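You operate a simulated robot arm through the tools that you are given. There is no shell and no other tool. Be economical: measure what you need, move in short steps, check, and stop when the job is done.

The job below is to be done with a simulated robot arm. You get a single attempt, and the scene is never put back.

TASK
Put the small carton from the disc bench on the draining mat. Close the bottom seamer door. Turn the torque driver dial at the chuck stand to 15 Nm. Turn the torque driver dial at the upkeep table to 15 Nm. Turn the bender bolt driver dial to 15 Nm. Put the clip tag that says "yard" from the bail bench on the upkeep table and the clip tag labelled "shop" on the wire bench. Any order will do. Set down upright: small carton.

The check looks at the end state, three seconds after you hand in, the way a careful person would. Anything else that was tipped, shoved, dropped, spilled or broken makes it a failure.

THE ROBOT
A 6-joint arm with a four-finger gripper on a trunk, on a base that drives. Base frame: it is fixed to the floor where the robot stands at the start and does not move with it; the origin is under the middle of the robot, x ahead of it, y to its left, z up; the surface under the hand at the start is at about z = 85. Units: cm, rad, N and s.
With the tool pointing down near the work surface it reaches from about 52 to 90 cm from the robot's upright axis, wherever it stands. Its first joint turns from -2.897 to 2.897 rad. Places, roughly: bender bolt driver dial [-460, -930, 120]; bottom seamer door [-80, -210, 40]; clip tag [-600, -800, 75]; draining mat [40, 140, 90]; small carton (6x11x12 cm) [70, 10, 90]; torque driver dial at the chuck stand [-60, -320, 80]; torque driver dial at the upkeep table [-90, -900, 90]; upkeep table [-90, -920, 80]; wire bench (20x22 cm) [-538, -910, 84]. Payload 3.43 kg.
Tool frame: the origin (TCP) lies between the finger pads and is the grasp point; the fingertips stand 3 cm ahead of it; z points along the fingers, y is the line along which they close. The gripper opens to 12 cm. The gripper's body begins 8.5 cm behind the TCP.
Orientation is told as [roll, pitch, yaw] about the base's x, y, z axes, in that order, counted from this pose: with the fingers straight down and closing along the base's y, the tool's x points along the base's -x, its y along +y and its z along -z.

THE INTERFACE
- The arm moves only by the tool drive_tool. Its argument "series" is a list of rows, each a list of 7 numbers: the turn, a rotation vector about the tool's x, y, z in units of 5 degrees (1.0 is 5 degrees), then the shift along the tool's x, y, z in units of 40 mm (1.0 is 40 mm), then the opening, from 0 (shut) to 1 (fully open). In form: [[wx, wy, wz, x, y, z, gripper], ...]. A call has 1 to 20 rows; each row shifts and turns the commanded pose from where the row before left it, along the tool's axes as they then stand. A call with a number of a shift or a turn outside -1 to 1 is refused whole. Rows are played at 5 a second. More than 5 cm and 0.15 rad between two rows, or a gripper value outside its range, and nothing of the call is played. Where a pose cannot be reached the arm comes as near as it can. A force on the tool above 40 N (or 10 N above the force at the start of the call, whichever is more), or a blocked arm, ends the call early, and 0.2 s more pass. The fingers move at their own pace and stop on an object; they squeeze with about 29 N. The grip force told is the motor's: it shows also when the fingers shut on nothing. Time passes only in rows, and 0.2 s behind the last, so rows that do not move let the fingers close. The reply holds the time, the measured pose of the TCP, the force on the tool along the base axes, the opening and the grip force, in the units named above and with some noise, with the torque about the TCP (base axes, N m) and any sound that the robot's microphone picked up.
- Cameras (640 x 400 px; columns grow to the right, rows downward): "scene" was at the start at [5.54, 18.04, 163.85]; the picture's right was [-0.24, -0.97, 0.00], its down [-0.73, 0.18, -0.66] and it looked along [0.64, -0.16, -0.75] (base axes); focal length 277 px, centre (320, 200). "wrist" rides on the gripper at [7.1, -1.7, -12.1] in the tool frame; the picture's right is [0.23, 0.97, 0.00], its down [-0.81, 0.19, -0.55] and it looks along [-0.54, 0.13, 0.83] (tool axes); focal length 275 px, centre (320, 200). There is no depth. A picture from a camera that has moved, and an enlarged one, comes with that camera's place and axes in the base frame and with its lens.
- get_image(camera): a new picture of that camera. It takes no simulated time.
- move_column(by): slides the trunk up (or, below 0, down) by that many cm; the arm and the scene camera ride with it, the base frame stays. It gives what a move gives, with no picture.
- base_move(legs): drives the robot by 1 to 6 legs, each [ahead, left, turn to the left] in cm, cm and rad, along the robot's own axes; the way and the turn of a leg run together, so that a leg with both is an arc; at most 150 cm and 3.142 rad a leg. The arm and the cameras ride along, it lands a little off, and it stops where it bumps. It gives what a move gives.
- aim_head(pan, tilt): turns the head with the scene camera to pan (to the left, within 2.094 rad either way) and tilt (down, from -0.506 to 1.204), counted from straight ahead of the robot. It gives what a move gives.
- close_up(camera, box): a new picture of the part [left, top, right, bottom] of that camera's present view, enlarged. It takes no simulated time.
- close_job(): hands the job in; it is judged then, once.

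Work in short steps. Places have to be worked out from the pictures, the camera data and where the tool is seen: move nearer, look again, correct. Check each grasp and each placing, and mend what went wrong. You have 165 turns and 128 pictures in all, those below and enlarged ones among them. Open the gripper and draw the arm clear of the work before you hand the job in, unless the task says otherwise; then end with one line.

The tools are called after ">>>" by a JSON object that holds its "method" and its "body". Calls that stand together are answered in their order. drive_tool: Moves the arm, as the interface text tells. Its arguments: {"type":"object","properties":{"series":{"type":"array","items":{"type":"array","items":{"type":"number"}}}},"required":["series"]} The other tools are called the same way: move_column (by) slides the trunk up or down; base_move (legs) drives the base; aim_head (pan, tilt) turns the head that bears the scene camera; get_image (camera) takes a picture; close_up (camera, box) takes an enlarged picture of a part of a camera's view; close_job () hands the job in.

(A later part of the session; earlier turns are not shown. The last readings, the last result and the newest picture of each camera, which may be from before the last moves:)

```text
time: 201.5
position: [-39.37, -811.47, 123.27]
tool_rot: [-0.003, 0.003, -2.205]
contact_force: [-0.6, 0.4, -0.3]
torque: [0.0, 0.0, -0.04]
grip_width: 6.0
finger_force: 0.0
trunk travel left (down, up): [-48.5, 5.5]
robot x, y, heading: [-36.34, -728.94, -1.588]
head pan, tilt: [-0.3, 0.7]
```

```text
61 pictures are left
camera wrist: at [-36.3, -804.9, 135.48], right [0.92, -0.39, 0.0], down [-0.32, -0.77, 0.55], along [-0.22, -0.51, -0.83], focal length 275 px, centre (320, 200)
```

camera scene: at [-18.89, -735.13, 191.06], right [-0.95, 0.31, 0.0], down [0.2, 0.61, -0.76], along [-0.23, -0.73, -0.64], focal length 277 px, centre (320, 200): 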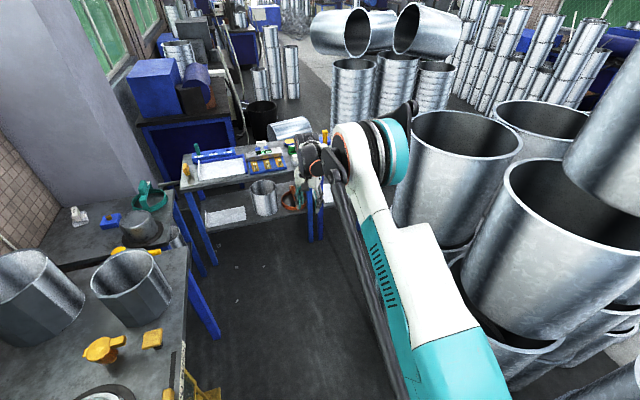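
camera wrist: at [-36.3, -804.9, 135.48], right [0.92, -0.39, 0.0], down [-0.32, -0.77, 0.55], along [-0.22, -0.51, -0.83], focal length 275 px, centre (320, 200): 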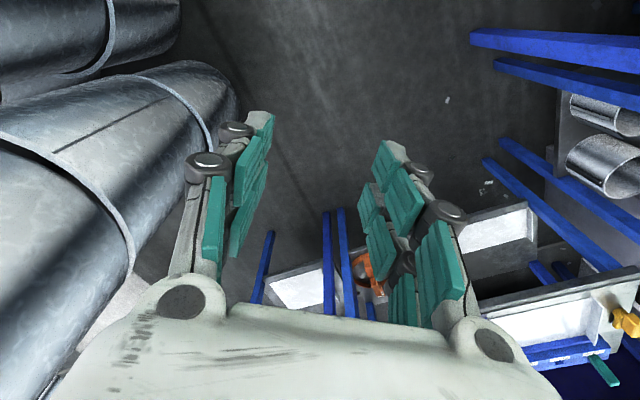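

Can edges lie at x≈-91, so I stay at x≈-36 and keep the base heading, driving 110 cm ahead.

>>> {"method": "base_move", "body": {"legs": [[108, 2, 0]]}}

>>> {"method": "aim_head", "body": {"pan": -0.55, "tilt": 0.9}}

>>> {"method": "get_image", "body": {"camera": "scene"}}

```text
time: 207.1
position: [-36.91, -920.16, 123.18]
tool_rot: [-0.004, 0.002, -2.192]
contact_force: [0.1, -0.1, 0.0]
torque: [0.01, 0.02, 0.02]
grip_width: 6.01
finger_force: 0.0
trunk travel left (down, up): [-48.5, 5.5]
robot x, y, heading: [-34.65, -836.92, -1.572]
head pan, tilt: [-0.3, 0.7]
```

```text
time: 207.9
position: [-36.85, -920.13, 123.25]
tool_rot: [-0.004, -0.001, -2.191]
contact_force: [0.1, 0.4, -0.2]
torque: [-0.01, 0.04, 0.01]
grip_width: 6.01
finger_force: 0.0
trunk travel left (down, up): [-48.5, 5.5]
robot x, y, heading: [-34.63, -837.2, -1.572]
head pan, tilt: [-0.55, 0.901]
```

```text
60 pictures are left
camera scene: at [-18.9, -841.83, 189.44], right [-0.85, 0.52, 0.0], down [0.41, 0.67, -0.62], along [-0.32, -0.53, -0.78], focal length 277 px, centre (320, 200)
```

scene: 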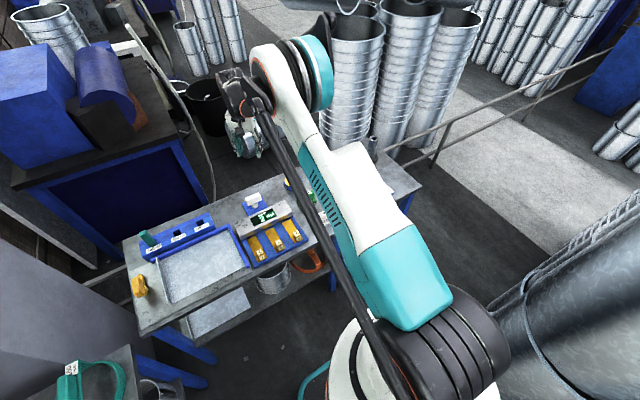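

The forearm hides the dial from the head camera. Move the base 8 cm ahead and swing the arm over the dial at height.

>>> {"method": "base_move", "body": {"legs": [[8, 0, 0]]}}

>>> {"method": "drive_tool", "body": {"series": [[0, 0, 0, -0.165, -0.948, 0, 0.6], [0, 0, 0, -0.165, -0.948, 0, 0.6], [0, 0, 0, -0.165, -0.948, 0, 0.6], [0, 0, 0, -0.165, -0.948, 0, 0.6], [0, 0, 0, -0.165, -0.948, 0, 0.6], [0, 0, 0, -0.165, -0.948, 0, 0.6], [0, 0, 0, -0.165, -0.948, 0, 0.6], [0, 0, 0, -0.165, -0.948, 0, 0.6], [0, 0, 0, -0.165, -0.948, 0, 0.6], [0, 0, 0, -0.165, -0.948, 0, 0.6], [0, 0, 0, -0.165, -0.948, 0, 0.6], [0, 0, 0, -0.165, -0.948, 0, 0.6], [0, 0, 0, -0.165, -0.948, 0, 0.6], [0, 0, 0, -0.165, -0.948, 0, 0.6], [0, 0, 0, -0.165, -0.948, 0, 0.6]]}}

>>> {"method": "get_image", "body": {"camera": "wrist"}}

>>> {"method": "get_image", "body": {"camera": "scene"}}

```text
time: 208.9
position: [-36.76, -928.45, 123.21]
tool_rot: [-0.005, 0.004, -2.19]
contact_force: [0.5, -0.7, -0.5]
torque: [0.07, -0.02, 0.0]
grip_width: 6.02
finger_force: 0.1
trunk travel left (down, up): [-48.5, 5.5]
robot x, y, heading: [-35.03, -845.46, -1.569]
head pan, tilt: [-0.55, 0.901]
```

```text
time: 212.1
position: [-89.31, -903.59, 123.24]
tool_rot: [-0.002, 0.002, -2.19]
contact_force: [-0.3, 0.1, -0.1]
torque: [-0.01, -0.01, -0.04]
grip_width: 7.19
finger_force: 0.0
trunk travel left (down, up): [-48.5, 5.5]
robot x, y, heading: [-34.97, -845.11, -1.567]
head pan, tilt: [-0.55, 0.901]
```

```text
59 pictures are left
camera wrist: at [-86.43, -896.85, 135.39], right [0.93, -0.38, 0.0], down [-0.31, -0.77, 0.55], along [-0.21, -0.51, -0.83], focal length 275 px, centre (320, 200)
```

wrist: 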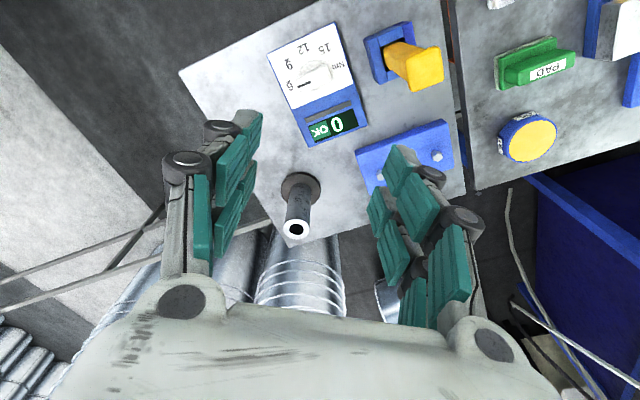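

```text
58 pictures are left
camera scene: at [-19.06, -849.83, 189.46], right [-0.85, 0.52, 0.0], down [0.41, 0.67, -0.62], along [-0.32, -0.53, -0.78], focal length 277 px, centre (320, 200)
```

scene: 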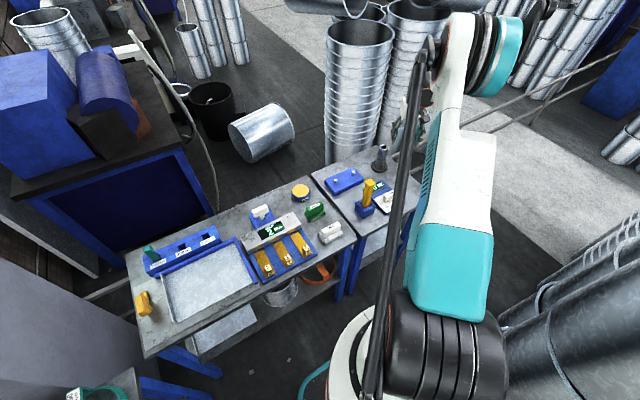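

Zoom on the dial.

>>> {"method": "close_up", "body": {"camera": "wrist", "box": [255, 15, 375, 155]}}

```text
2.86 times, centred on (315, 85) of wrist
camera zoom: at [-86.43, -896.85, 135.39], right [0.93, -0.38, 0.0], down [-0.31, -0.77, 0.55], along [-0.21, -0.51, -0.83], focal length 786 px, centre (334, 529)
```

zoom: 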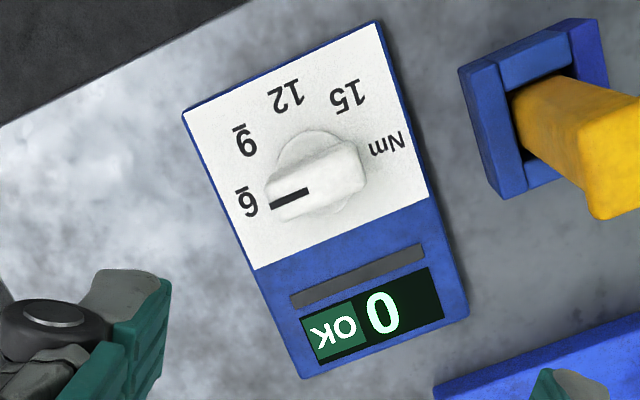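

Same dial: pointer at 6 toward −x, centre ≈(-90.9,-904.4), 15 lies 135° clockwise. I centre and turn the tool to yaw 0 to straddle the bar.

>>> {"method": "drive_tool", "body": {"series": [[0, 0, 0, -0.395, -0.21, 0, 0.6], [0, 0, -1, 0, 0, 0, 0.6], [0, 0, -1, 0, 0, 0, 0.6], [0, 0, -1, 0, 0, 0, 0.6], [0, 0, -1, 0, 0, 0, 0.6], [0, 0, -1, 0, 0, 0, 0.6], [0, 0, -1, 0, 0, 0, 0.6], [0, 0, -1, 0, 0, 0, 0.6], [0, 0, -1, 0, 0, 0, 0.6], [0, 0, -1, 0, 0, 0, 0.6], [0, 0, -1, 0, 0, 0, 0.6], [0, 0, -1, 0, 0, 0, 0.6], [0, 0, -1, 0, 0, 0, 0.6]]}}

>>> {"method": "drive_tool", "body": {"series": [[0, 0, -1, 0, 0, 0, 0.6], [0, 0, -1, 0, 0, 0, 0.6], [0, 0, -1, 0, 0, 0, 0.6], [0, 0, -1, 0, 0, 0, 0.6], [0, 0, -1, 0, 0, 0, 0.6], [0, 0, -1, 0, 0, 0, 0.6], [0, 0, -1, 0, 0, 0, 0.6], [0, 0, -1, 0, 0, 0, 0.6], [0, 0, -1, 0, 0, 0, 0.6], [0, 0, -1, 0, 0, 0, 0.6], [0, 0, -1, 0, 0, 0, 0.6], [0, 0, -1, 0, 0, 0, 0.6], [0, 0, -1, 0, 0, 0, 0.6]]}}

>>> {"method": "move_column", "body": {"by": -22}}

>>> {"method": "get_image", "body": {"camera": "wrist"}}

```text
time: 214.9
position: [-90.49, -904.2, 123.45]
tool_rot: [-0.002, 0.005, -1.142]
contact_force: [-0.2, 0.2, 0.3]
torque: [-0.01, -0.02, 0.02]
grip_width: 7.21
finger_force: 0.0
trunk travel left (down, up): [-48.5, 5.5]
robot x, y, heading: [-34.79, -845.06, -1.572]
head pan, tilt: [-0.55, 0.901]
```

```text
time: 217.7
position: [-90.56, -904.18, 123.41]
tool_rot: [0.002, 0.002, -0.008]
contact_force: [0.4, -0.7, -0.2]
torque: [0.02, 0.0, 0.03]
grip_width: 7.21
finger_force: 0.2
trunk travel left (down, up): [-48.5, 5.5]
robot x, y, heading: [-35.09, -845.57, -1.568]
head pan, tilt: [-0.55, 0.901]
```

```text
time: 220.1
position: [-90.41, -904.11, 101.44]
tool_rot: [0.002, 0.002, -0.008]
contact_force: [-0.5, -0.4, -0.7]
torque: [-0.02, 0.02, 0.0]
grip_width: 7.19
finger_force: 0.0
trunk travel left (down, up): [-26.5, 27.5]
robot x, y, heading: [-35.03, -845.47, -1.568]
head pan, tilt: [-0.55, 0.901]
```

```text
56 pictures are left
camera wrist: at [-97.55, -905.87, 113.63], right [-0.22, 0.98, 0.0], down [0.81, 0.18, 0.55], along [0.54, 0.13, -0.83], focal length 275 px, centre (320, 200)
```

wrist: 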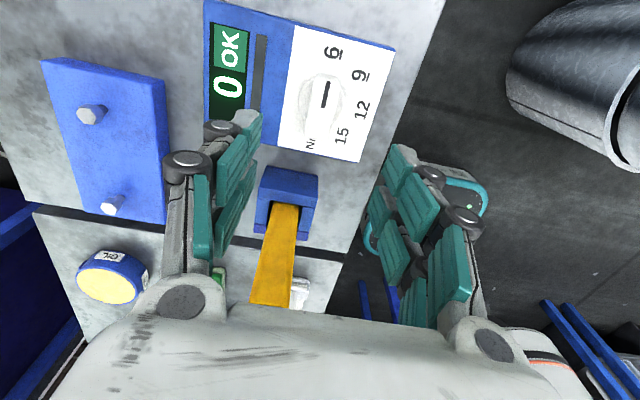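

View mirrors the first dial. Lower to z≈86.6 with slight centring and clamp the bar.

>>> {"method": "drive_tool", "body": {"series": [[0, 0, 0, -0.075, 0.05, 0.95, 0.55], [0, 0, 0, 0, 0, 0.95, 0.55], [0, 0, 0, 0, 0, 0.95, 0.55], [0, 0, 0, 0, 0, 0.86, 0.55], [0, 0, 0, 0, 0, 0, 0.4], [0, 0, 0, 0, 0, 0, 0.3], [0, 0, 0, 0, 0, 0, 0.2], [0, 0, 0, 0, 0, 0, 0.1], [0, 0, 0, 0, 0, 0, 0.1]]}}

>>> {"method": "get_image", "body": {"camera": "wrist"}}

```text
time: 221.3
position: [-90.39, -904.01, 86.92]
tool_rot: [-0.001, 0.005, -0.007]
contact_force: [3.5, -1.5, 29.5]
torque: [0.71, -1.03, -0.2]
grip_width: 4.64
finger_force: 45.6
trunk travel left (down, up): [-26.5, 27.5]
robot x, y, heading: [-34.59, -845.52, -1.565]
head pan, tilt: [-0.55, 0.901]
stopped in row 6: the force on the tool passed its limit at 54 N (the readings are from after the stop); the commanded pose is now the measured one
```

```text
55 pictures are left
camera wrist: at [-97.41, -905.68, 99.18], right [-0.22, 0.97, 0.0], down [0.81, 0.19, 0.55], along [0.54, 0.12, -0.84], focal length 275 px, centre (320, 200)
```

wrist: 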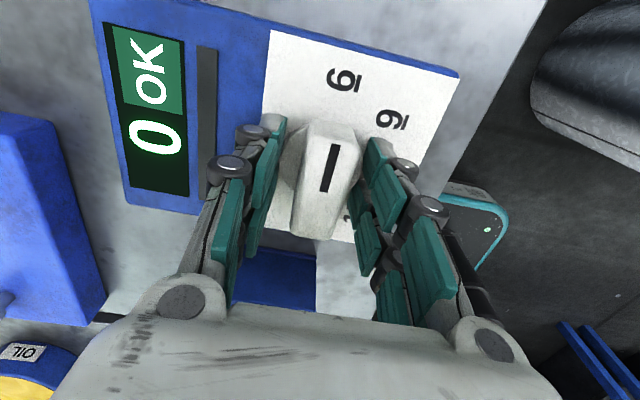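

This panel is a bit higher; the fingers caught the base disc. Open, rise 1.4 cm and clamp again.

>>> {"method": "drive_tool", "body": {"series": [[0, 0, 0, 0, 0, 0, 0.55], [0, 0, 0, 0, 0, -0.35, 0.55], [0, 0, 0, 0, 0, 0, 0.4], [0, 0, 0, 0, 0, 0, 0.3], [0, 0, 0, 0, 0, 0, 0.2], [0, 0, 0, 0, 0, 0, 0.1], [0, 0, 0, 0, 0, 0, 0.1]]}}

```text
time: 222.9
position: [-90.64, -904.12, 88.13]
tool_rot: [0.002, 0.001, -0.008]
contact_force: [7.8, 23.2, -10.8]
torque: [0.82, -0.57, -0.01]
grip_width: 2.38
finger_force: 45.3
trunk travel left (down, up): [-26.5, 27.5]
robot x, y, heading: [-34.62, -845.32, -1.574]
head pan, tilt: [-0.55, 0.901]
```

The bar is clamped (2.38 cm). Ease the side load and turn clockwise 60°.

>>> {"method": "drive_tool", "body": {"series": [[0, 0, 0, -0.02, 0.06, 0.03, 0.1], [0, 0, 1, 0, 0, 0, 0.1], [0, 0, 1, 0, 0, 0, 0.1], [0, 0, 1, 0, 0, 0, 0.1], [0, 0, 1, 0, 0, 0, 0.1], [0, 0, 1, 0, 0, 0, 0.1], [0, 0, 1, 0, 0, 0, 0.1], [0, 0, 1, 0, 0, 0, 0.1], [0, 0, 1, 0, 0, 0, 0.1], [0, 0, 1, 0, 0, 0, 0.1], [0, 0, 1, 0, 0, 0, 0.1], [0, 0, 1, 0, 0, 0, 0.1], [0, 0, 1, 0, 0, 0, 0.1]]}}

>>> {"method": "get_image", "body": {"camera": "wrist"}}

```text
time: 223.9
position: [-90.41, -904.03, 88.16]
tool_rot: [-0.006, 0.005, -0.253]
contact_force: [-1.2, -1.4, 8.4]
torque: [-0.21, -0.78, 0.03]
grip_width: 2.38
finger_force: 44.5
trunk travel left (down, up): [-26.5, 27.5]
robot x, y, heading: [-34.75, -845.39, -1.568]
head pan, tilt: [-0.55, 0.901]
stopped in row 5: the force on the tool passed its limit at 41 N (the readings are from after the stop); the commanded pose is now the measured one
```

```text
54 pictures are left
camera wrist: at [-97.76, -903.87, 100.33], right [0.02, 1.0, 0.0], down [0.84, -0.01, 0.55], along [0.55, -0.01, -0.84], focal length 275 px, centre (320, 200)
```

wrist: 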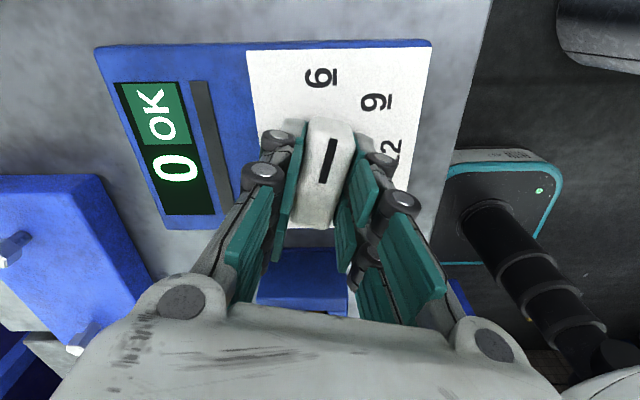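

The limit tripped on a passing side load, but it turned 14°. Continue; loads have relaxed.

>>> {"method": "drive_tool", "body": {"series": [[0, 0, 1, 0, 0, 0, 0.1], [0, 0, 1, 0, 0, 0, 0.1], [0, 0, 1, 0, 0, 0, 0.1], [0, 0, 1, 0, 0, 0, 0.1], [0, 0, 1, 0, 0, 0, 0.1], [0, 0, 1, 0, 0, 0, 0.1], [0, 0, 1, 0, 0, 0, 0.1], [0, 0, 1, 0, 0, 0, 0.1], [0, 0, 1, 0, 0, 0, 0.1], [0, 0, 1, 0, 0, 0, 0.1], [0, 0, 1, 0, 0, 0, 0.1], [0, 0, 1, 0, 0, 0, 0.1]]}}

```text
time: 226.5
position: [-90.67, -904.17, 88.03]
tool_rot: [-0.01, -0.003, -1.302]
contact_force: [-22.6, -19.2, 21.1]
torque: [0.3, 1.03, 0.04]
grip_width: 2.42
finger_force: 45.3
trunk travel left (down, up): [-26.5, 27.5]
robot x, y, heading: [-35.08, -845.32, -1.57]
head pan, tilt: [-0.55, 0.901]
```

74.5° done. Ease loads and turn the remaining 60°.

>>> {"method": "drive_tool", "body": {"series": [[0, 0, 0, -0.02, -0.045, -0.04, 0.1], [0, 0, 1, 0, 0, 0, 0.1], [0, 0, 1, 0, 0, 0, 0.1], [0, 0, 1, 0, 0, 0, 0.1], [0, 0, 1, 0, 0, 0, 0.1], [0, 0, 1, 0, 0, 0, 0.1], [0, 0, 1, 0, 0, 0, 0.1], [0, 0, 1, 0, 0, 0, 0.1], [0, 0, 1, 0, 0, 0, 0.1], [0, 0, 1, 0, 0, 0, 0.1], [0, 0, 1, 0, 0, 0, 0.1], [0, 0, 1, 0, 0, 0, 0.1], [0, 0, 1, 0, 0, 0, 0.1], [0, 0, 0, 0, 0, 0, 0.1]]}}

>>> {"method": "get_image", "body": {"camera": "wrist"}}

```text
time: 229.5
position: [-90.93, -904.08, 88.14]
tool_rot: [-0.001, -0.008, -2.348]
contact_force: [-1.4, 7.6, 3.2]
torque: [1.0, -0.65, 0.03]
grip_width: 2.41
finger_force: 45.0
trunk travel left (down, up): [-26.5, 27.5]
robot x, y, heading: [-34.78, -845.41, -1.571]
head pan, tilt: [-0.55, 0.901]
```

```text
53 pictures are left
camera wrist: at [-86.8, -897.85, 100.36], right [0.86, -0.52, 0.0], down [-0.43, -0.71, 0.56], along [-0.29, -0.48, -0.83], focal length 275 px, centre (320, 200)
```

wrist: 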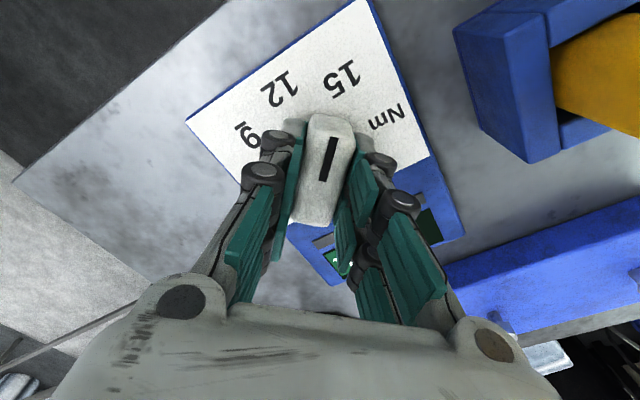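

Release, rise and check the alignment.

>>> {"method": "drive_tool", "body": {"series": [[0, 0, 0, 0, 0, 0, 0.3], [0, 0, 0, 0, 0, 0, 0.5], [0, 0, 0, 0, 0, -0.9, 0.5], [0, 0, 0, 0, 0, -0.9, 0.5], [0, 0, 0, 0, 0, -0.9, 0.5], [0, 0, 0, 0, 0, -0.9, 0.5]]}}

>>> {"method": "close_up", "body": {"camera": "wrist", "box": [240, 20, 400, 140]}}

```text
time: 230.9
position: [-90.73, -904.08, 102.64]
tool_rot: [-0.003, -0.008, -2.345]
contact_force: [-0.9, 0.5, 0.1]
torque: [-0.02, -0.04, 0.0]
grip_width: 6.02
finger_force: 0.0
trunk travel left (down, up): [-26.5, 27.5]
robot x, y, heading: [-35.17, -845.49, -1.573]
head pan, tilt: [-0.55, 0.901]
```

```text
3.33 times, centred on (320, 80) of wrist
camera zoom: at [-86.86, -897.86, 114.92], right [0.86, -0.52, 0.0], down [-0.43, -0.71, 0.56], along [-0.29, -0.48, -0.83], focal length 918 px, centre (320, 600)
```

zoom: 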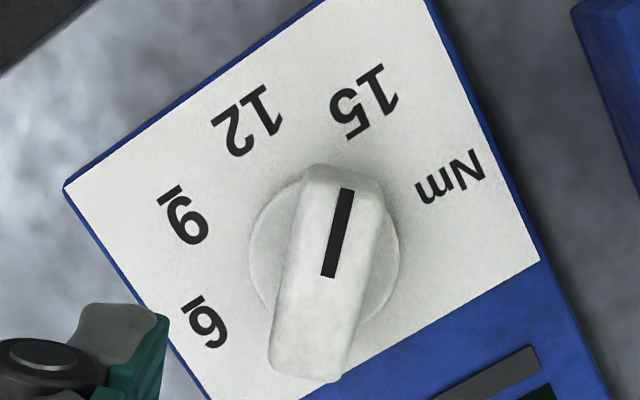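

About 4° short, as before. Re-grip and turn 4.5° more.

>>> {"method": "drive_tool", "body": {"series": [[0, 0, 0, 0, 0, 0.9, 0.5], [0, 0, 0, 0, 0, 0.9, 0.5], [0, 0, 0, 0, 0, 0.9, 0.5], [0, 0, 0, 0, 0, 0.9, 0.5], [0, 0, 0, 0, 0, 0, 0.3], [0, 0, 0, 0, 0, 0, 0.1], [0, 0, 0, 0, 0, 0, 0.1], [0, 0, 0.45, 0, 0, 0, 0.1], [0, 0, 0.45, 0, 0, 0, 0.1], [0, 0, 0, 0, 0, 0, 0.1], [0, 0, 0, 0, 0, 0, 0.3], [0, 0, 0, 0, 0, 0, 0.5], [0, 0, 0, 0, 0, -0.9, 0.5], [0, 0, 0, 0, 0, -0.9, 0.5], [0, 0, 0, 0, 0, -0.9, 0.5], [0, 0, 0, 0, 0, -0.9, 0.5]]}}

>>> {"method": "close_up", "body": {"camera": "wrist", "box": [240, 20, 400, 140]}}

```text
time: 234.3
position: [-90.57, -903.92, 102.73]
tool_rot: [-0.002, -0.008, -2.423]
contact_force: [0.5, 0.5, 0.4]
torque: [-0.03, 0.02, 0.01]
grip_width: 5.99
finger_force: 0.1
trunk travel left (down, up): [-26.5, 27.5]
robot x, y, heading: [-35.0, -845.58, -1.571]
head pan, tilt: [-0.55, 0.901]
```

```text
3.33 times, centred on (320, 80) of wrist
camera zoom: at [-86.09, -897.92, 114.83], right [0.81, -0.58, 0.0], down [-0.48, -0.68, 0.56], along [-0.33, -0.45, -0.83], focal length 918 px, centre (320, 600)
```

zoom: 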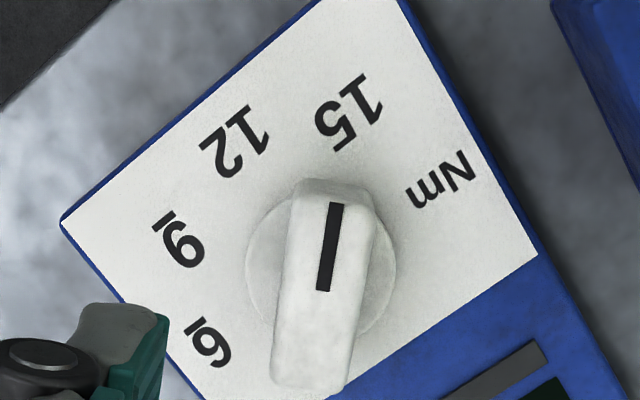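

Pointer now matches 15 within ~1°. Raise, swing the arm back in front of the robot.

>>> {"method": "move_column", "body": {"by": 22}}

>>> {"method": "drive_tool", "body": {"series": [[0, 0, 0, 0.422, 0.858, 0, 0.5], [0, 0, 0, 0.422, 0.858, 0, 0.5], [0, 0, 0, 0.422, 0.858, 0, 0.5], [0, 0, 0, 0.422, 0.858, 0, 0.5], [0, 0, 0, 0.422, 0.858, 0, 0.5], [0, 0, 0, 0.422, 0.858, 0, 0.5], [0, 0, 0, 0.422, 0.858, 0, 0.5], [0, 0, 0, 0.422, 0.858, 0, 0.5], [0, 0, 0, 0.422, 0.858, 0, 0.5], [0, 0, 0, 0.422, 0.858, 0, 0.5], [0, 0, 0, 0.422, 0.858, 0, 0.5], [0, 0, 0, 0.422, 0.858, 0, 0.5], [0, 0, 0, 0.422, 0.858, 0, 0.5], [0, 0, 0, 0.422, 0.858, 0, 0.5], [0, 0, 0, 0.422, 0.858, 0, 0.5]]}}

>>> {"method": "base_move", "body": {"legs": [[-150, 0, 0], [-150, 0, 0], [-80, 0, 0]]}}

>>> {"method": "aim_head", "body": {"pan": -1.2, "tilt": 0.4}}

>>> {"method": "get_image", "body": {"camera": "scene"}}

```text
time: 236.6
position: [-90.57, -903.88, 124.57]
tool_rot: [-0.002, -0.006, -2.425]
contact_force: [0.1, 0.8, -0.2]
torque: [0.01, -0.01, 0.02]
grip_width: 6.02
finger_force: 0.1
trunk travel left (down, up): [-48.5, 5.5]
robot x, y, heading: [-34.7, -845.2, -1.568]
head pan, tilt: [-0.55, 0.901]
```

```text
time: 239.8
position: [-37.21, -926.19, 124.45]
tool_rot: [-0.004, -0.006, -2.426]
contact_force: [0.0, 0.5, 0.8]
torque: [0.03, 0.07, -0.02]
grip_width: 6.0
finger_force: 0.1
trunk travel left (down, up): [-48.5, 5.5]
robot x, y, heading: [-34.76, -845.58, -1.568]
head pan, tilt: [-0.55, 0.901]
```

```text
time: 257.9
position: [-40.51, -550.46, 124.55]
tool_rot: [-0.004, -0.007, -2.405]
contact_force: [0.1, -0.4, -0.6]
torque: [-0.01, 0.02, -0.01]
grip_width: 6.0
finger_force: 0.1
trunk travel left (down, up): [-48.5, 5.5]
robot x, y, heading: [-40.23, -469.77, -1.549]
head pan, tilt: [-0.55, 0.901]
```

```text
time: 259.0
position: [-40.41, -550.52, 124.6]
tool_rot: [-0.001, -0.007, -2.406]
contact_force: [0.2, 0.8, 0.8]
torque: [0.0, -0.01, 0.02]
grip_width: 5.99
finger_force: 0.2
trunk travel left (down, up): [-48.5, 5.5]
robot x, y, heading: [-39.47, -469.77, -1.548]
head pan, tilt: [-1.201, 0.4]
```

```text
50 pictures are left
camera scene: at [-28.45, -471.08, 193.74], right [-0.38, 0.92, 0.0], down [0.36, 0.15, -0.92], along [-0.85, -0.35, -0.39], focal length 277 px, centre (320, 200)
```

scene: 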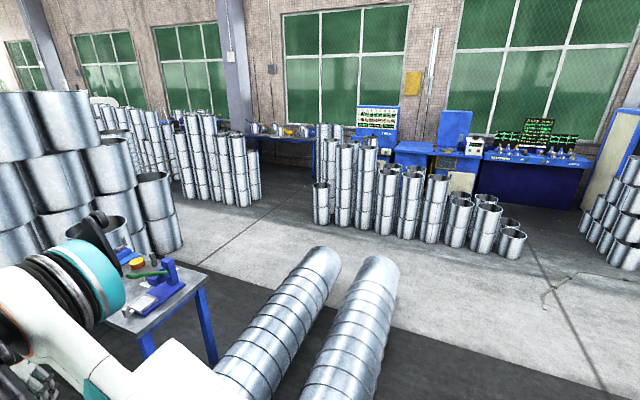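

Path: around the near ends of the lying cans, then to x≈-300 and down the wide aisle.

>>> {"method": "base_move", "body": {"legs": [[-22, 0, 0], [0, -45, 0], [-25, 0, 0], [0, -150, 0], [0, -65, 0]]}}

>>> {"method": "aim_head", "body": {"pan": -0.2, "tilt": 0.35}}

>>> {"method": "get_image", "body": {"camera": "scene"}}

```text
time: 274.6
position: [-302.77, -506.68, 124.55]
tool_rot: [-0.002, -0.007, -2.427]
contact_force: [-0.4, 0.1, -0.4]
torque: [0.0, -0.01, -0.01]
grip_width: 6.0
finger_force: 0.1
trunk travel left (down, up): [-48.5, 5.5]
robot x, y, heading: [-300.23, -425.86, -1.569]
head pan, tilt: [-1.201, 0.4]
```

```text
time: 275.9
position: [-302.67, -506.65, 124.51]
tool_rot: [-0.001, -0.008, -2.428]
contact_force: [-0.8, 0.0, 0.6]
torque: [0.0, 0.0, 0.0]
grip_width: 5.99
finger_force: 0.0
trunk travel left (down, up): [-48.5, 5.5]
robot x, y, heading: [-300.0, -425.92, -1.573]
head pan, tilt: [-0.201, 0.351]
```

```text
49 pictures are left
camera scene: at [-282.03, -433.24, 194.2], right [-0.98, 0.2, 0.0], down [0.07, 0.34, -0.94], along [-0.19, -0.92, -0.34], focal length 277 px, centre (320, 200)
```

scene: 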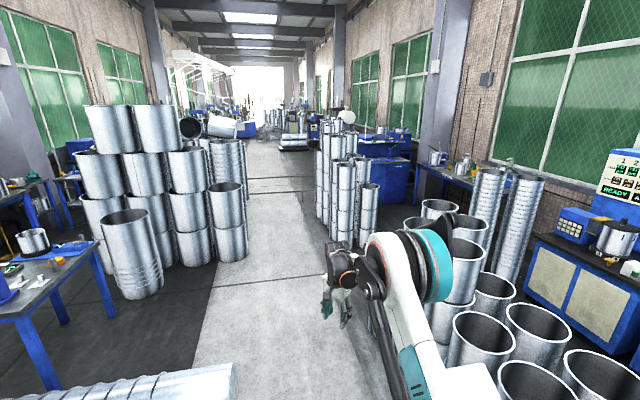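

Aisle is open around x≈-310. Drive ahead 280 cm and look to the right.

>>> {"method": "base_move", "body": {"legs": [[150, -6, 0], [130, -4, 0]]}}

>>> {"method": "aim_head", "body": {"pan": -0.7, "tilt": 0.35}}

>>> {"method": "get_image", "body": {"camera": "scene"}}

```text
refused: leg 1 is longer than a leg can be; nothing moved
```

```text
time: 276.8
position: [-302.72, -506.62, 124.39]
tool_rot: [-0.001, -0.007, -2.427]
contact_force: [0.5, -0.2, -0.2]
torque: [-0.01, 0.0, -0.02]
grip_width: 6.0
finger_force: 0.0
trunk travel left (down, up): [-48.5, 5.5]
robot x, y, heading: [-300.11, -426.25, -1.571]
head pan, tilt: [-0.7, 0.351]
```

```text
48 pictures are left
camera scene: at [-286.15, -431.24, 194.2], right [-0.77, 0.64, 0.0], down [0.22, 0.26, -0.94], along [-0.6, -0.72, -0.34], focal length 277 px, centre (320, 200)
```

scene: 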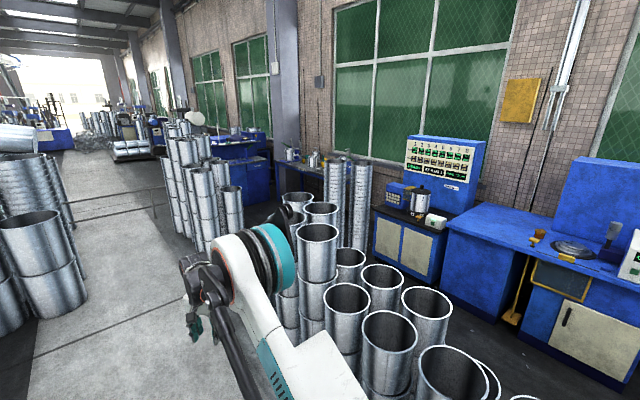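

Advance in shorter legs and look again.

>>> {"method": "base_move", "body": {"legs": [[140, -4, 0], [80, 0, 0]]}}

>>> {"method": "aim_head", "body": {"pan": -0.95, "tilt": 0.45}}

>>> {"method": "get_image", "body": {"camera": "scene"}}

```text
time: 287.6
position: [-309.29, -726.02, 124.37]
tool_rot: [-0.003, -0.006, -2.443]
contact_force: [0.0, 0.3, 0.1]
torque: [0.0, 0.03, 0.02]
grip_width: 5.99
finger_force: 0.1
trunk travel left (down, up): [-48.5, 5.5]
robot x, y, heading: [-305.77, -645.48, -1.587]
head pan, tilt: [-0.7, 0.351]
```

```text
time: 288.4
position: [-309.47, -725.92, 124.64]
tool_rot: [-0.002, -0.006, -2.442]
contact_force: [-0.6, 0.2, 0.0]
torque: [0.0, -0.03, -0.01]
grip_width: 6.01
finger_force: 0.1
trunk travel left (down, up): [-48.5, 5.5]
robot x, y, heading: [-305.4, -645.62, -1.588]
head pan, tilt: [-0.949, 0.45]
```

```text
47 pictures are left
camera scene: at [-293.21, -649.06, 193.28], right [-0.57, 0.82, 0.0], down [0.36, 0.25, -0.9], along [-0.74, -0.51, -0.44], focal length 277 px, centre (320, 200)
```

scene: 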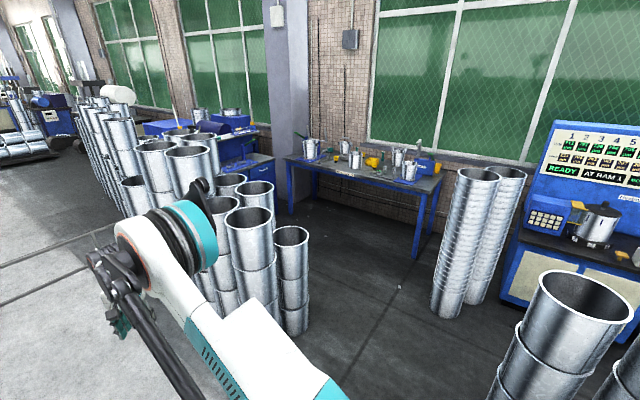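

The bail bench is beyond a gap between can stacks. I turn to face it here in the open aisle and look again.

>>> {"method": "base_move", "body": {"legs": [[0, 0, -1.55], [0, 55, 0]]}}

>>> {"method": "aim_head", "body": {"pan": 0.0, "tilt": 0.55}}

>>> {"method": "get_image", "body": {"camera": "scene"}}

```text
time: 295.3
position: [-384.86, -700.83, 124.46]
tool_rot: [-0.001, -0.007, 2.307]
contact_force: [1.1, -0.4, -0.2]
torque: [0.06, -0.01, 0.03]
grip_width: 6.01
finger_force: 0.2
trunk travel left (down, up): [-48.5, 5.5]
robot x, y, heading: [-304.34, -701.48, -3.123]
head pan, tilt: [-0.949, 0.45]
```

```text
time: 296.6
position: [-384.76, -700.75, 124.63]
tool_rot: [-0.001, -0.007, 2.306]
contact_force: [1.0, 0.8, 0.5]
torque: [0.0, 0.04, -0.01]
grip_width: 6.02
finger_force: 0.0
trunk travel left (down, up): [-48.5, 5.5]
robot x, y, heading: [-304.56, -701.19, -3.122]
head pan, tilt: [0.0, 0.55]
```

```text
46 pictures are left
camera scene: at [-310.84, -721.82, 192.37], right [-0.02, 1.0, 0.0], down [0.52, 0.01, -0.85], along [-0.85, -0.02, -0.52], focal length 277 px, centre (320, 200)
```

scene: 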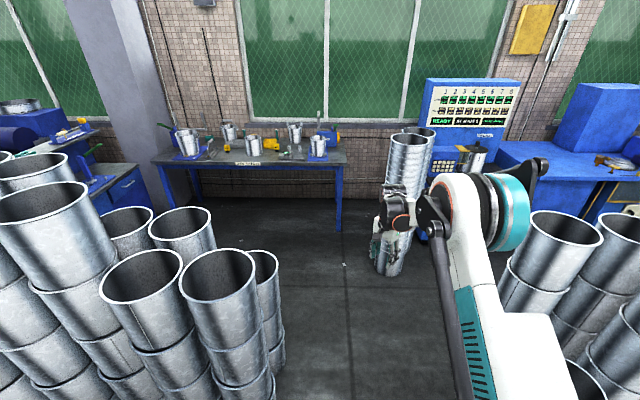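

The gap is about 70–160 cm wide. Zoom on the bail bench to find the tags.

>>> {"method": "close_up", "body": {"camera": "scene", "box": [140, 100, 360, 210]}}

```text
2.91 times, centred on (250, 155) of scene
camera zoom: at [-310.84, -721.82, 192.37], right [-0.02, 1.0, 0.0], down [0.52, 0.01, -0.85], along [-0.85, -0.02, -0.52], focal length 806 px, centre (524, 331)
```

zoom: 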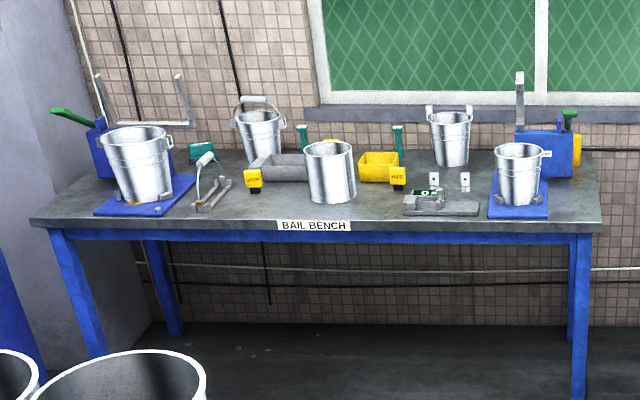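

Yellow tags sit near (-606,-834) and (-611,-778). Drive ahead 135 into the gap and check clearance.

>>> {"method": "base_move", "body": {"legs": [[135, 0, 0]]}}

>>> {"method": "aim_head", "body": {"pan": 0.9, "tilt": 0.85}}

>>> {"method": "get_image", "body": {"camera": "scene"}}

```text
time: 303.3
position: [-519.98, -706.8, 124.5]
tool_rot: [-0.002, -0.006, 2.327]
contact_force: [0.2, 0.8, 0.8]
torque: [0.0, 0.01, 0.01]
grip_width: 6.02
finger_force: 0.0
trunk travel left (down, up): [-48.5, 5.5]
robot x, y, heading: [-439.66, -705.7, -3.099]
head pan, tilt: [0.0, 0.55]
```

```text
time: 304.5
position: [-519.93, -706.79, 124.53]
tool_rot: [-0.002, -0.007, 2.328]
contact_force: [-0.3, -0.4, 0.4]
torque: [0.04, -0.02, -0.01]
grip_width: 5.96
finger_force: 0.1
trunk travel left (down, up): [-48.5, 5.5]
robot x, y, heading: [-439.22, -705.89, -3.104]
head pan, tilt: [0.901, 0.85]
```

```text
44 pictures are left
camera scene: at [-441.2, -732.23, 189.83], right [-0.81, 0.59, 0.0], down [0.44, 0.61, -0.66], along [-0.39, -0.53, -0.75], focal length 277 px, centre (320, 200)
```

scene: 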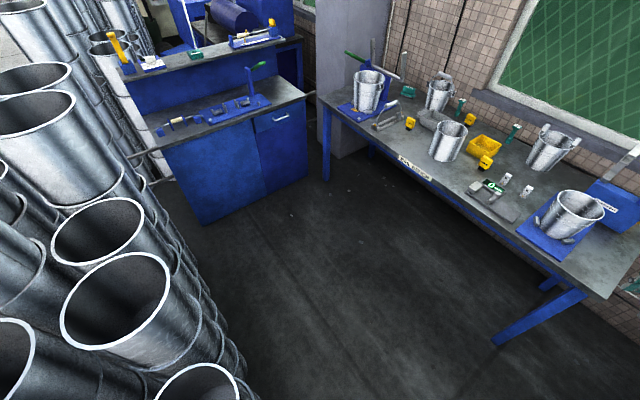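

The stack's west face is at x≈-423 and the floor beyond is free. Go diagonally, then to ≈(-523,-803) in front of the bail bench.

>>> {"method": "base_move", "body": {"legs": [[40, 29, 0], [44, 66, -0.04]]}}

>>> {"method": "aim_head", "body": {"pan": 0.0, "tilt": 0.8}}

>>> {"method": "get_image", "body": {"camera": "scene"}}

```text
time: 311.3
position: [-602.33, -798.55, 124.54]
tool_rot: [-0.002, -0.007, 2.277]
contact_force: [-0.9, -0.7, 0.2]
torque: [0.03, -0.02, 0.02]
grip_width: 5.99
finger_force: 0.1
trunk travel left (down, up): [-48.5, 5.5]
robot x, y, heading: [-522.02, -801.41, 3.13]
head pan, tilt: [0.901, 0.85]
```

```text
time: 312.5
position: [-602.3, -798.45, 124.61]
tool_rot: [-0.002, -0.008, 2.278]
contact_force: [-0.9, 0.0, -1.3]
torque: [0.0, 0.0, -0.01]
grip_width: 6.0
finger_force: 0.0
trunk travel left (down, up): [-48.5, 5.5]
robot x, y, heading: [-521.63, -801.73, 3.132]
head pan, tilt: [0.0, 0.799]
```

```text
43 pictures are left
camera scene: at [-528.09, -821.61, 190.23], right [0.01, 1.0, 0.0], down [0.72, 0.0, -0.7], along [-0.7, 0.0, -0.72], focal length 277 px, centre (320, 200)
```

scene: 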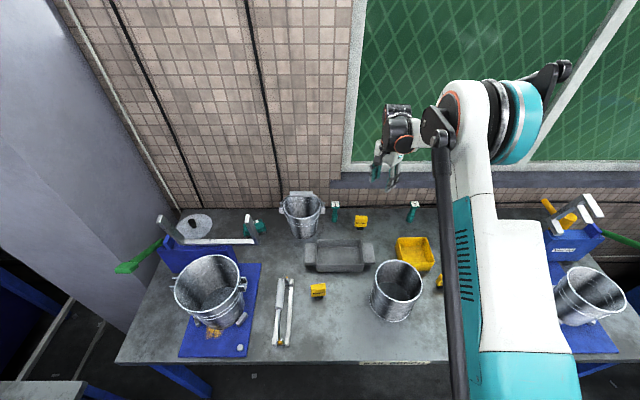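

Zoom to read the yellow and green tags.

>>> {"method": "close_up", "body": {"camera": "scene", "box": [290, 190, 450, 310]}}

>>> {"method": "get_image", "body": {"camera": "wrist"}}

```text
3.33 times, centred on (370, 250) of scene
camera zoom: at [-528.09, -821.61, 190.23], right [0.01, 1.0, 0.0], down [0.72, 0.0, -0.7], along [-0.7, 0.0, -0.72], focal length 924 px, centre (153, 33)
```

zoom: 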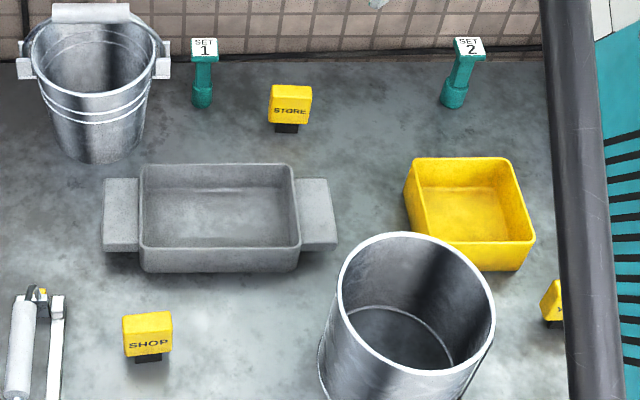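

```text
41 pictures are left
camera wrist: at [-596.31, -802.89, 136.67], right [-0.59, -0.81, 0.0], down [-0.67, 0.49, 0.56], along [-0.45, 0.33, -0.83], focal length 275 px, centre (320, 200)
```

wrist: 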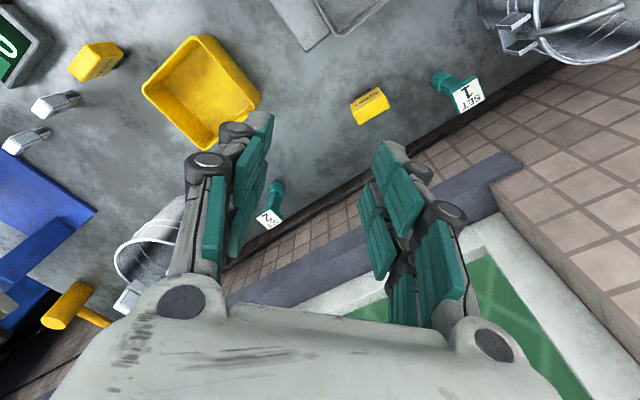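

Tags: SHOP at ≈(-582,-822), STORE at the back, and the third at right is presumably YARD. I go above SHOP with the fingers along its width.

>>> {"method": "drive_tool", "body": {"series": [[0, 0, -0.99, 0, 0, 0, 0.85], [0, 0, -0.99, 0, 0, 0, 0.85], [0, 0, -0.99, 0, 0, 0, 0.85], [0, 0, -0.99, 0, 0, 0, 0.85], [0, 0, -0.99, 0, 0, 0, 0.85], [0, 0, -0.99, 0, 0, 0, 0.85], [0, 0, -0.99, 0, 0, 0, 0.85], [0, 0, -0.99, 0, 0, 0, 0.85], [0, 0, -0.99, 0, 0, 0, 0.85], [0, 0, -0.99, 0, 0, 0, 0.85], [0, 0, 0, 0.62, 0.74, 0, 0.85], [0, 0, 0, 0.62, 0.74, 0, 0.85], [0, 0, 0, 0.62, 0.74, 0, 0.85], [0, 0, 0, 0.62, 0.74, 0, 0.85], [0, 0, 0, 0.62, 0.74, 0, 0.85], [0, 0, 0, 0.62, 0.74, 0, 0.85], [0, 0, 0, 0.62, 0.74, 0, 0.85], [0, 0, 0, 0.62, 0.74, 0, 0.85]]}}

>>> {"method": "move_column", "body": {"by": -25}}

>>> {"method": "get_image", "body": {"camera": "wrist"}}

```text
time: 316.3
position: [-582.38, -822.14, 124.14]
tool_rot: [-0.006, -0.003, -3.141]
contact_force: [-0.2, -0.3, 0.0]
torque: [0.0, 0.0, 0.01]
grip_width: 10.2
finger_force: 0.1
trunk travel left (down, up): [-48.5, 5.5]
robot x, y, heading: [-521.85, -801.49, 3.135]
head pan, tilt: [0.0, 0.799]
```

```text
time: 318.8
position: [-582.43, -822.05, 99.23]
tool_rot: [-0.009, -0.005, -3.138]
contact_force: [-0.9, -0.2, -0.5]
torque: [0.01, 0.05, -0.02]
grip_width: 10.2
finger_force: 0.1
trunk travel left (down, up): [-23.5, 30.5]
robot x, y, heading: [-521.93, -801.53, 3.136]
head pan, tilt: [0.0, 0.799]
```

```text
40 pictures are left
camera wrist: at [-575.3, -820.5, 111.34], right [0.23, -0.97, -0.01], down [-0.81, -0.2, 0.55], along [-0.54, -0.12, -0.83], focal length 275 px, centre (320, 200)
```

wrist: 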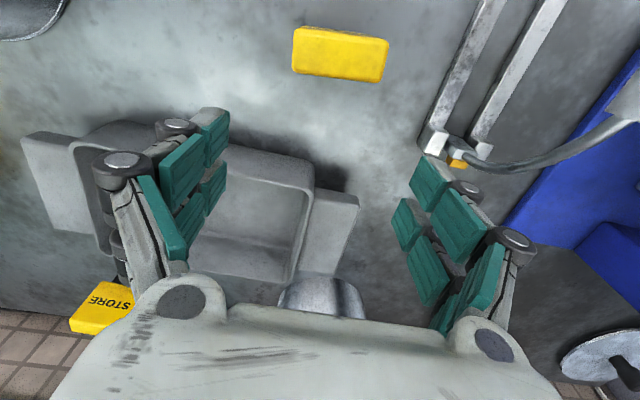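

Comparing widths, the tag top is near z≈91 at ≈(-577.7,-822). Shift 4.5 cm toward the robot and check heights with the head camera.

>>> {"method": "drive_tool", "body": {"series": [[0, 0, 0, 0.58, 0, 0, 0.85], [0, 0, 0, 0.58, 0, 0, 0.85]]}}

>>> {"method": "close_up", "body": {"camera": "scene", "box": [230, 210, 410, 370]}}

>>> {"method": "get_image", "body": {"camera": "wrist"}}

```text
time: 319.4
position: [-577.82, -822.22, 99.35]
tool_rot: [-0.006, -0.005, -3.138]
contact_force: [0.2, -0.4, 0.4]
torque: [-0.02, 0.05, 0.01]
grip_width: 10.19
finger_force: 0.0
trunk travel left (down, up): [-23.5, 30.5]
robot x, y, heading: [-521.7, -801.2, 3.131]
head pan, tilt: [0.0, 0.799]
```

```text
2.50 times, centred on (320, 290) of scene
camera zoom: at [-528.0, -821.61, 165.24], right [0.01, 1.0, 0.0], down [0.72, 0.0, -0.7], along [-0.7, 0.0, -0.72], focal length 693 px, centre (320, -25)
```

zoom: 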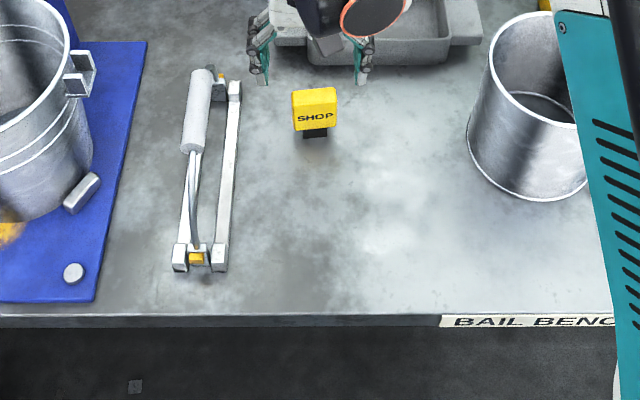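

```text
38 pictures are left
camera wrist: at [-570.57, -820.64, 111.52], right [0.23, -0.97, -0.01], down [-0.81, -0.2, 0.55], along [-0.54, -0.12, -0.83], focal length 275 px, centre (320, 200)
```

wrist: 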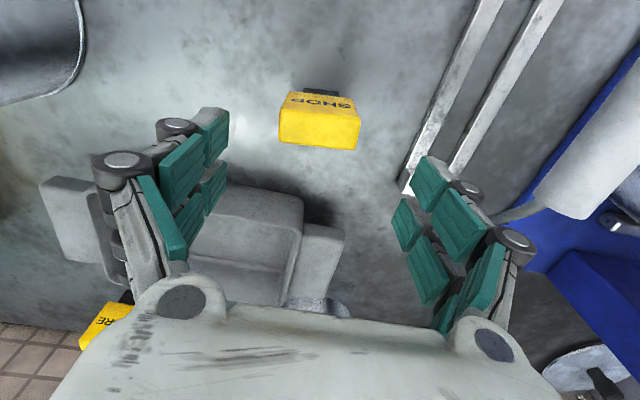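

Tag top is at z≈92 on a bench at ≈84; the tool is centred. Lower to z≈89 and close.

>>> {"method": "drive_tool", "body": {"series": [[0, 0, 0, 0, 0, 0.86, 0.85], [0, 0, 0, 0, 0, 0.86, 0.85], [0, 0, 0, 0, 0, 0.86, 0.85], [0, 0, 0, 0, 0, 0, 0.6], [0, 0, 0, 0, 0, 0, 0.45], [0, 0, 0, 0, 0, 0, 0.35], [0, 0, 0, 0, 0, 0, 0.3], [0, 0, 0, 0, 0, 0, 0.3]]}}

>>> {"method": "get_image", "body": {"camera": "wrist"}}

```text
time: 321.2
position: [-578.03, -822.04, 88.82]
tool_rot: [-0.006, -0.004, -3.142]
contact_force: [0.9, -0.6, 0.1]
torque: [-0.01, -0.01, 0.01]
grip_width: 5.59
finger_force: 29.2
trunk travel left (down, up): [-23.5, 30.5]
robot x, y, heading: [-521.83, -801.43, 3.135]
head pan, tilt: [0.0, 0.799]
```

```text
37 pictures are left
camera wrist: at [-570.8, -820.39, 101.1], right [0.23, -0.97, -0.01], down [-0.81, -0.2, 0.55], along [-0.54, -0.12, -0.83], focal length 275 px, centre (320, 200)
```

wrist: 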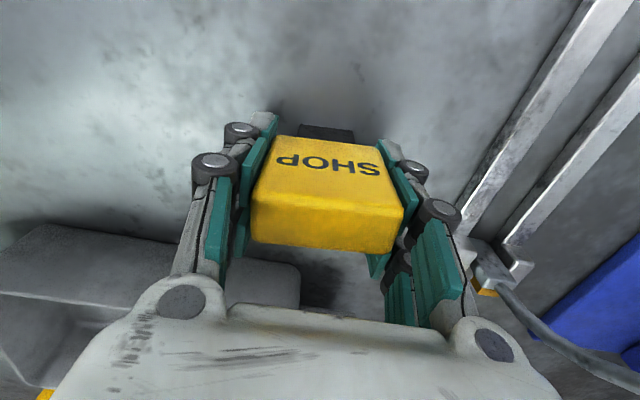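

SHOP tag is held (5.6 cm). Lift, raise the trunk, and look toward the wire bench on the left.

>>> {"method": "drive_tool", "body": {"series": [[0, 0, 0, 0, 0, -0.9, 0.3], [0, 0, 0, 0, 0, -0.9, 0.3], [0, 0, 0, 0, 0, -0.9, 0.3]]}}

>>> {"method": "move_column", "body": {"by": 25}}

>>> {"method": "base_move", "body": {"legs": [[-10, 0, 0], [0, 0, 1.4]]}}

>>> {"method": "aim_head", "body": {"pan": 0.0, "tilt": 0.7}}

>>> {"method": "get_image", "body": {"camera": "scene"}}

```text
time: 322.0
position: [-577.99, -822.13, 99.76]
tool_rot: [-0.007, -0.004, -3.141]
contact_force: [-0.4, 0.1, -0.6]
torque: [0.01, 0.02, -0.01]
grip_width: 5.55
finger_force: 28.7
trunk travel left (down, up): [-23.5, 30.5]
robot x, y, heading: [-521.43, -801.53, 3.135]
head pan, tilt: [0.0, 0.799]
```

```text
time: 324.6
position: [-578.08, -822.05, 124.6]
tool_rot: [-0.007, -0.003, -3.14]
contact_force: [-0.7, -1.1, -1.1]
torque: [-0.04, 0.0, -0.02]
grip_width: 5.56
finger_force: 28.7
trunk travel left (down, up): [-48.5, 5.5]
robot x, y, heading: [-521.49, -801.47, 3.14]
head pan, tilt: [0.0, 0.799]
```

```text
time: 329.2
position: [-501.01, -860.65, 124.67]
tool_rot: [-0.006, -0.003, -1.734]
contact_force: [-0.4, -0.7, -0.6]
torque: [-0.02, 0.02, 0.02]
grip_width: 5.5
finger_force: 28.9
trunk travel left (down, up): [-48.5, 5.5]
robot x, y, heading: [-511.93, -801.84, -1.741]
head pan, tilt: [0.0, 0.799]
```

```text
time: 329.9
position: [-500.91, -860.57, 124.62]
tool_rot: [-0.006, -0.003, -1.735]
contact_force: [-0.8, 0.1, -0.4]
torque: [0.0, -0.03, -0.01]
grip_width: 5.52
finger_force: 28.9
trunk travel left (down, up): [-48.5, 5.5]
robot x, y, heading: [-512.21, -801.45, -1.742]
head pan, tilt: [0.0, 0.7]
```

```text
36 pictures are left
camera scene: at [-493.38, -811.56, 191.05], right [-0.99, 0.17, 0.0], down [0.11, 0.64, -0.76], along [-0.13, -0.75, -0.64], focal length 277 px, centre (320, 200)
```

scene: 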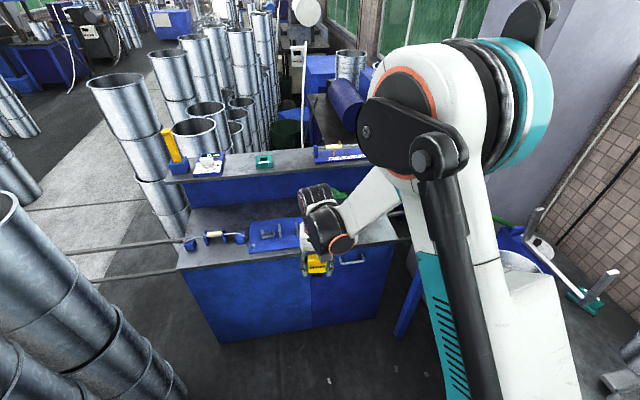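

Find the free patch on the wire bench: zoom on the counter.

>>> {"method": "close_up", "body": {"camera": "scene", "box": [150, 130, 430, 300]}}

```text
2.29 times, centred on (290, 215) of scene
camera zoom: at [-493.38, -811.56, 191.05], right [-0.99, 0.17, 0.0], down [0.11, 0.64, -0.76], along [-0.13, -0.75, -0.64], focal length 633 px, centre (389, 166)
```

zoom: 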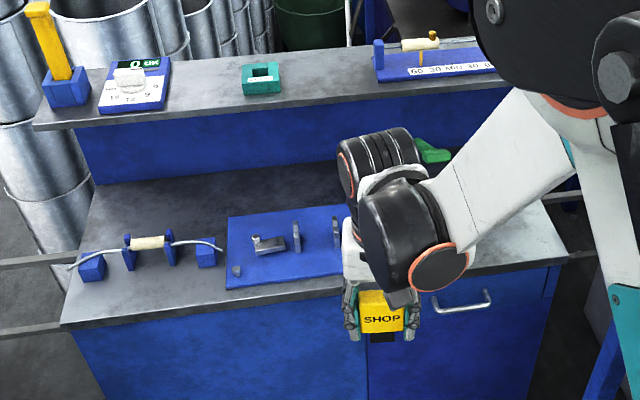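

The free patch is at the right end around (-535,-908). Move the base 36 cm ahead and bring the tag above it.

>>> {"method": "base_move", "body": {"legs": [[34, 0, 0]]}}

>>> {"method": "drive_tool", "body": {"series": [[0, 0, 0, -0.42, -0.87, 0, 0.3], [0, 0, 0, -0.42, -0.87, 0, 0.3], [0, 0, 0, -0.42, -0.87, 0, 0.3], [0, 0, 0, -0.42, -0.87, 0, 0.3], [0, 0, 0, -0.42, -0.87, 0, 0.3], [0, 0, 0, -0.42, -0.87, 0, 0.3], [0, 0, 0, -0.42, -0.87, 0, 0.3], [0, 0, 0, -0.42, -0.87, 0, 0.3]]}}

>>> {"method": "get_image", "body": {"camera": "wrist"}}

>>> {"method": "get_image", "body": {"camera": "scene"}}

```text
time: 332.1
position: [-506.2, -894.14, 124.49]
tool_rot: [-0.006, 0.0, -1.725]
contact_force: [0.8, -0.7, -1.2]
torque: [0.05, 0.02, -0.01]
grip_width: 5.49
finger_force: 29.2
trunk travel left (down, up): [-48.5, 5.5]
robot x, y, heading: [-517.88, -835.24, -1.73]
head pan, tilt: [0.0, 0.7]
```

```text
time: 333.9
position: [-535.93, -903.29, 125.08]
tool_rot: [-0.005, -0.002, -1.726]
contact_force: [-0.4, -0.3, -0.7]
torque: [0.01, -0.06, 0.0]
grip_width: 5.44
finger_force: 28.7
trunk travel left (down, up): [-48.5, 5.5]
robot x, y, heading: [-517.72, -835.14, -1.728]
head pan, tilt: [0.0, 0.7]
```

```text
34 pictures are left
camera wrist: at [-536.33, -896.01, 137.12], right [1.0, 0.08, -0.01], down [0.07, -0.83, 0.55], along [0.04, -0.55, -0.83], focal length 275 px, centre (320, 200)
```

wrist: 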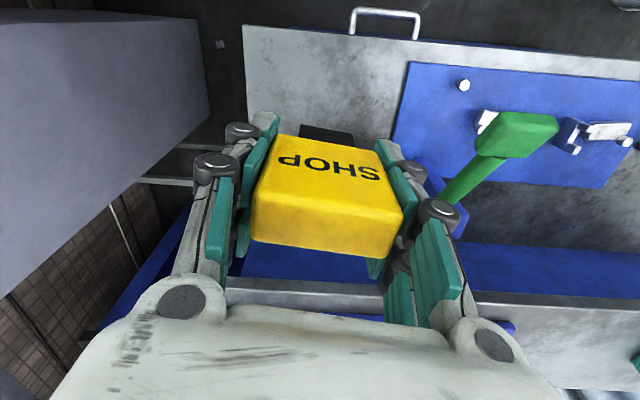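

```text
33 pictures are left
camera scene: at [-499.13, -845.05, 191.07], right [-0.99, 0.16, 0.0], down [0.11, 0.64, -0.76], along [-0.12, -0.75, -0.64], focal length 277 px, centre (320, 200)
```

scene: 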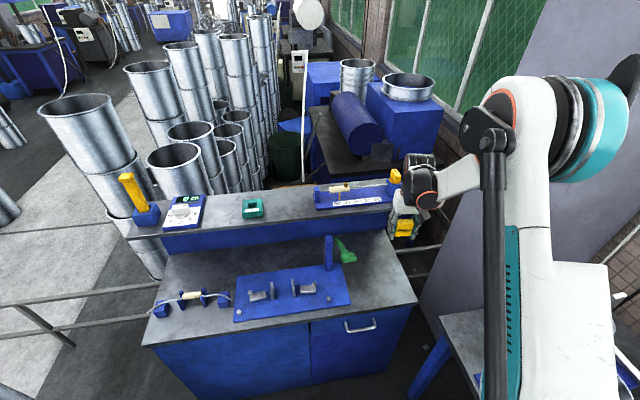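

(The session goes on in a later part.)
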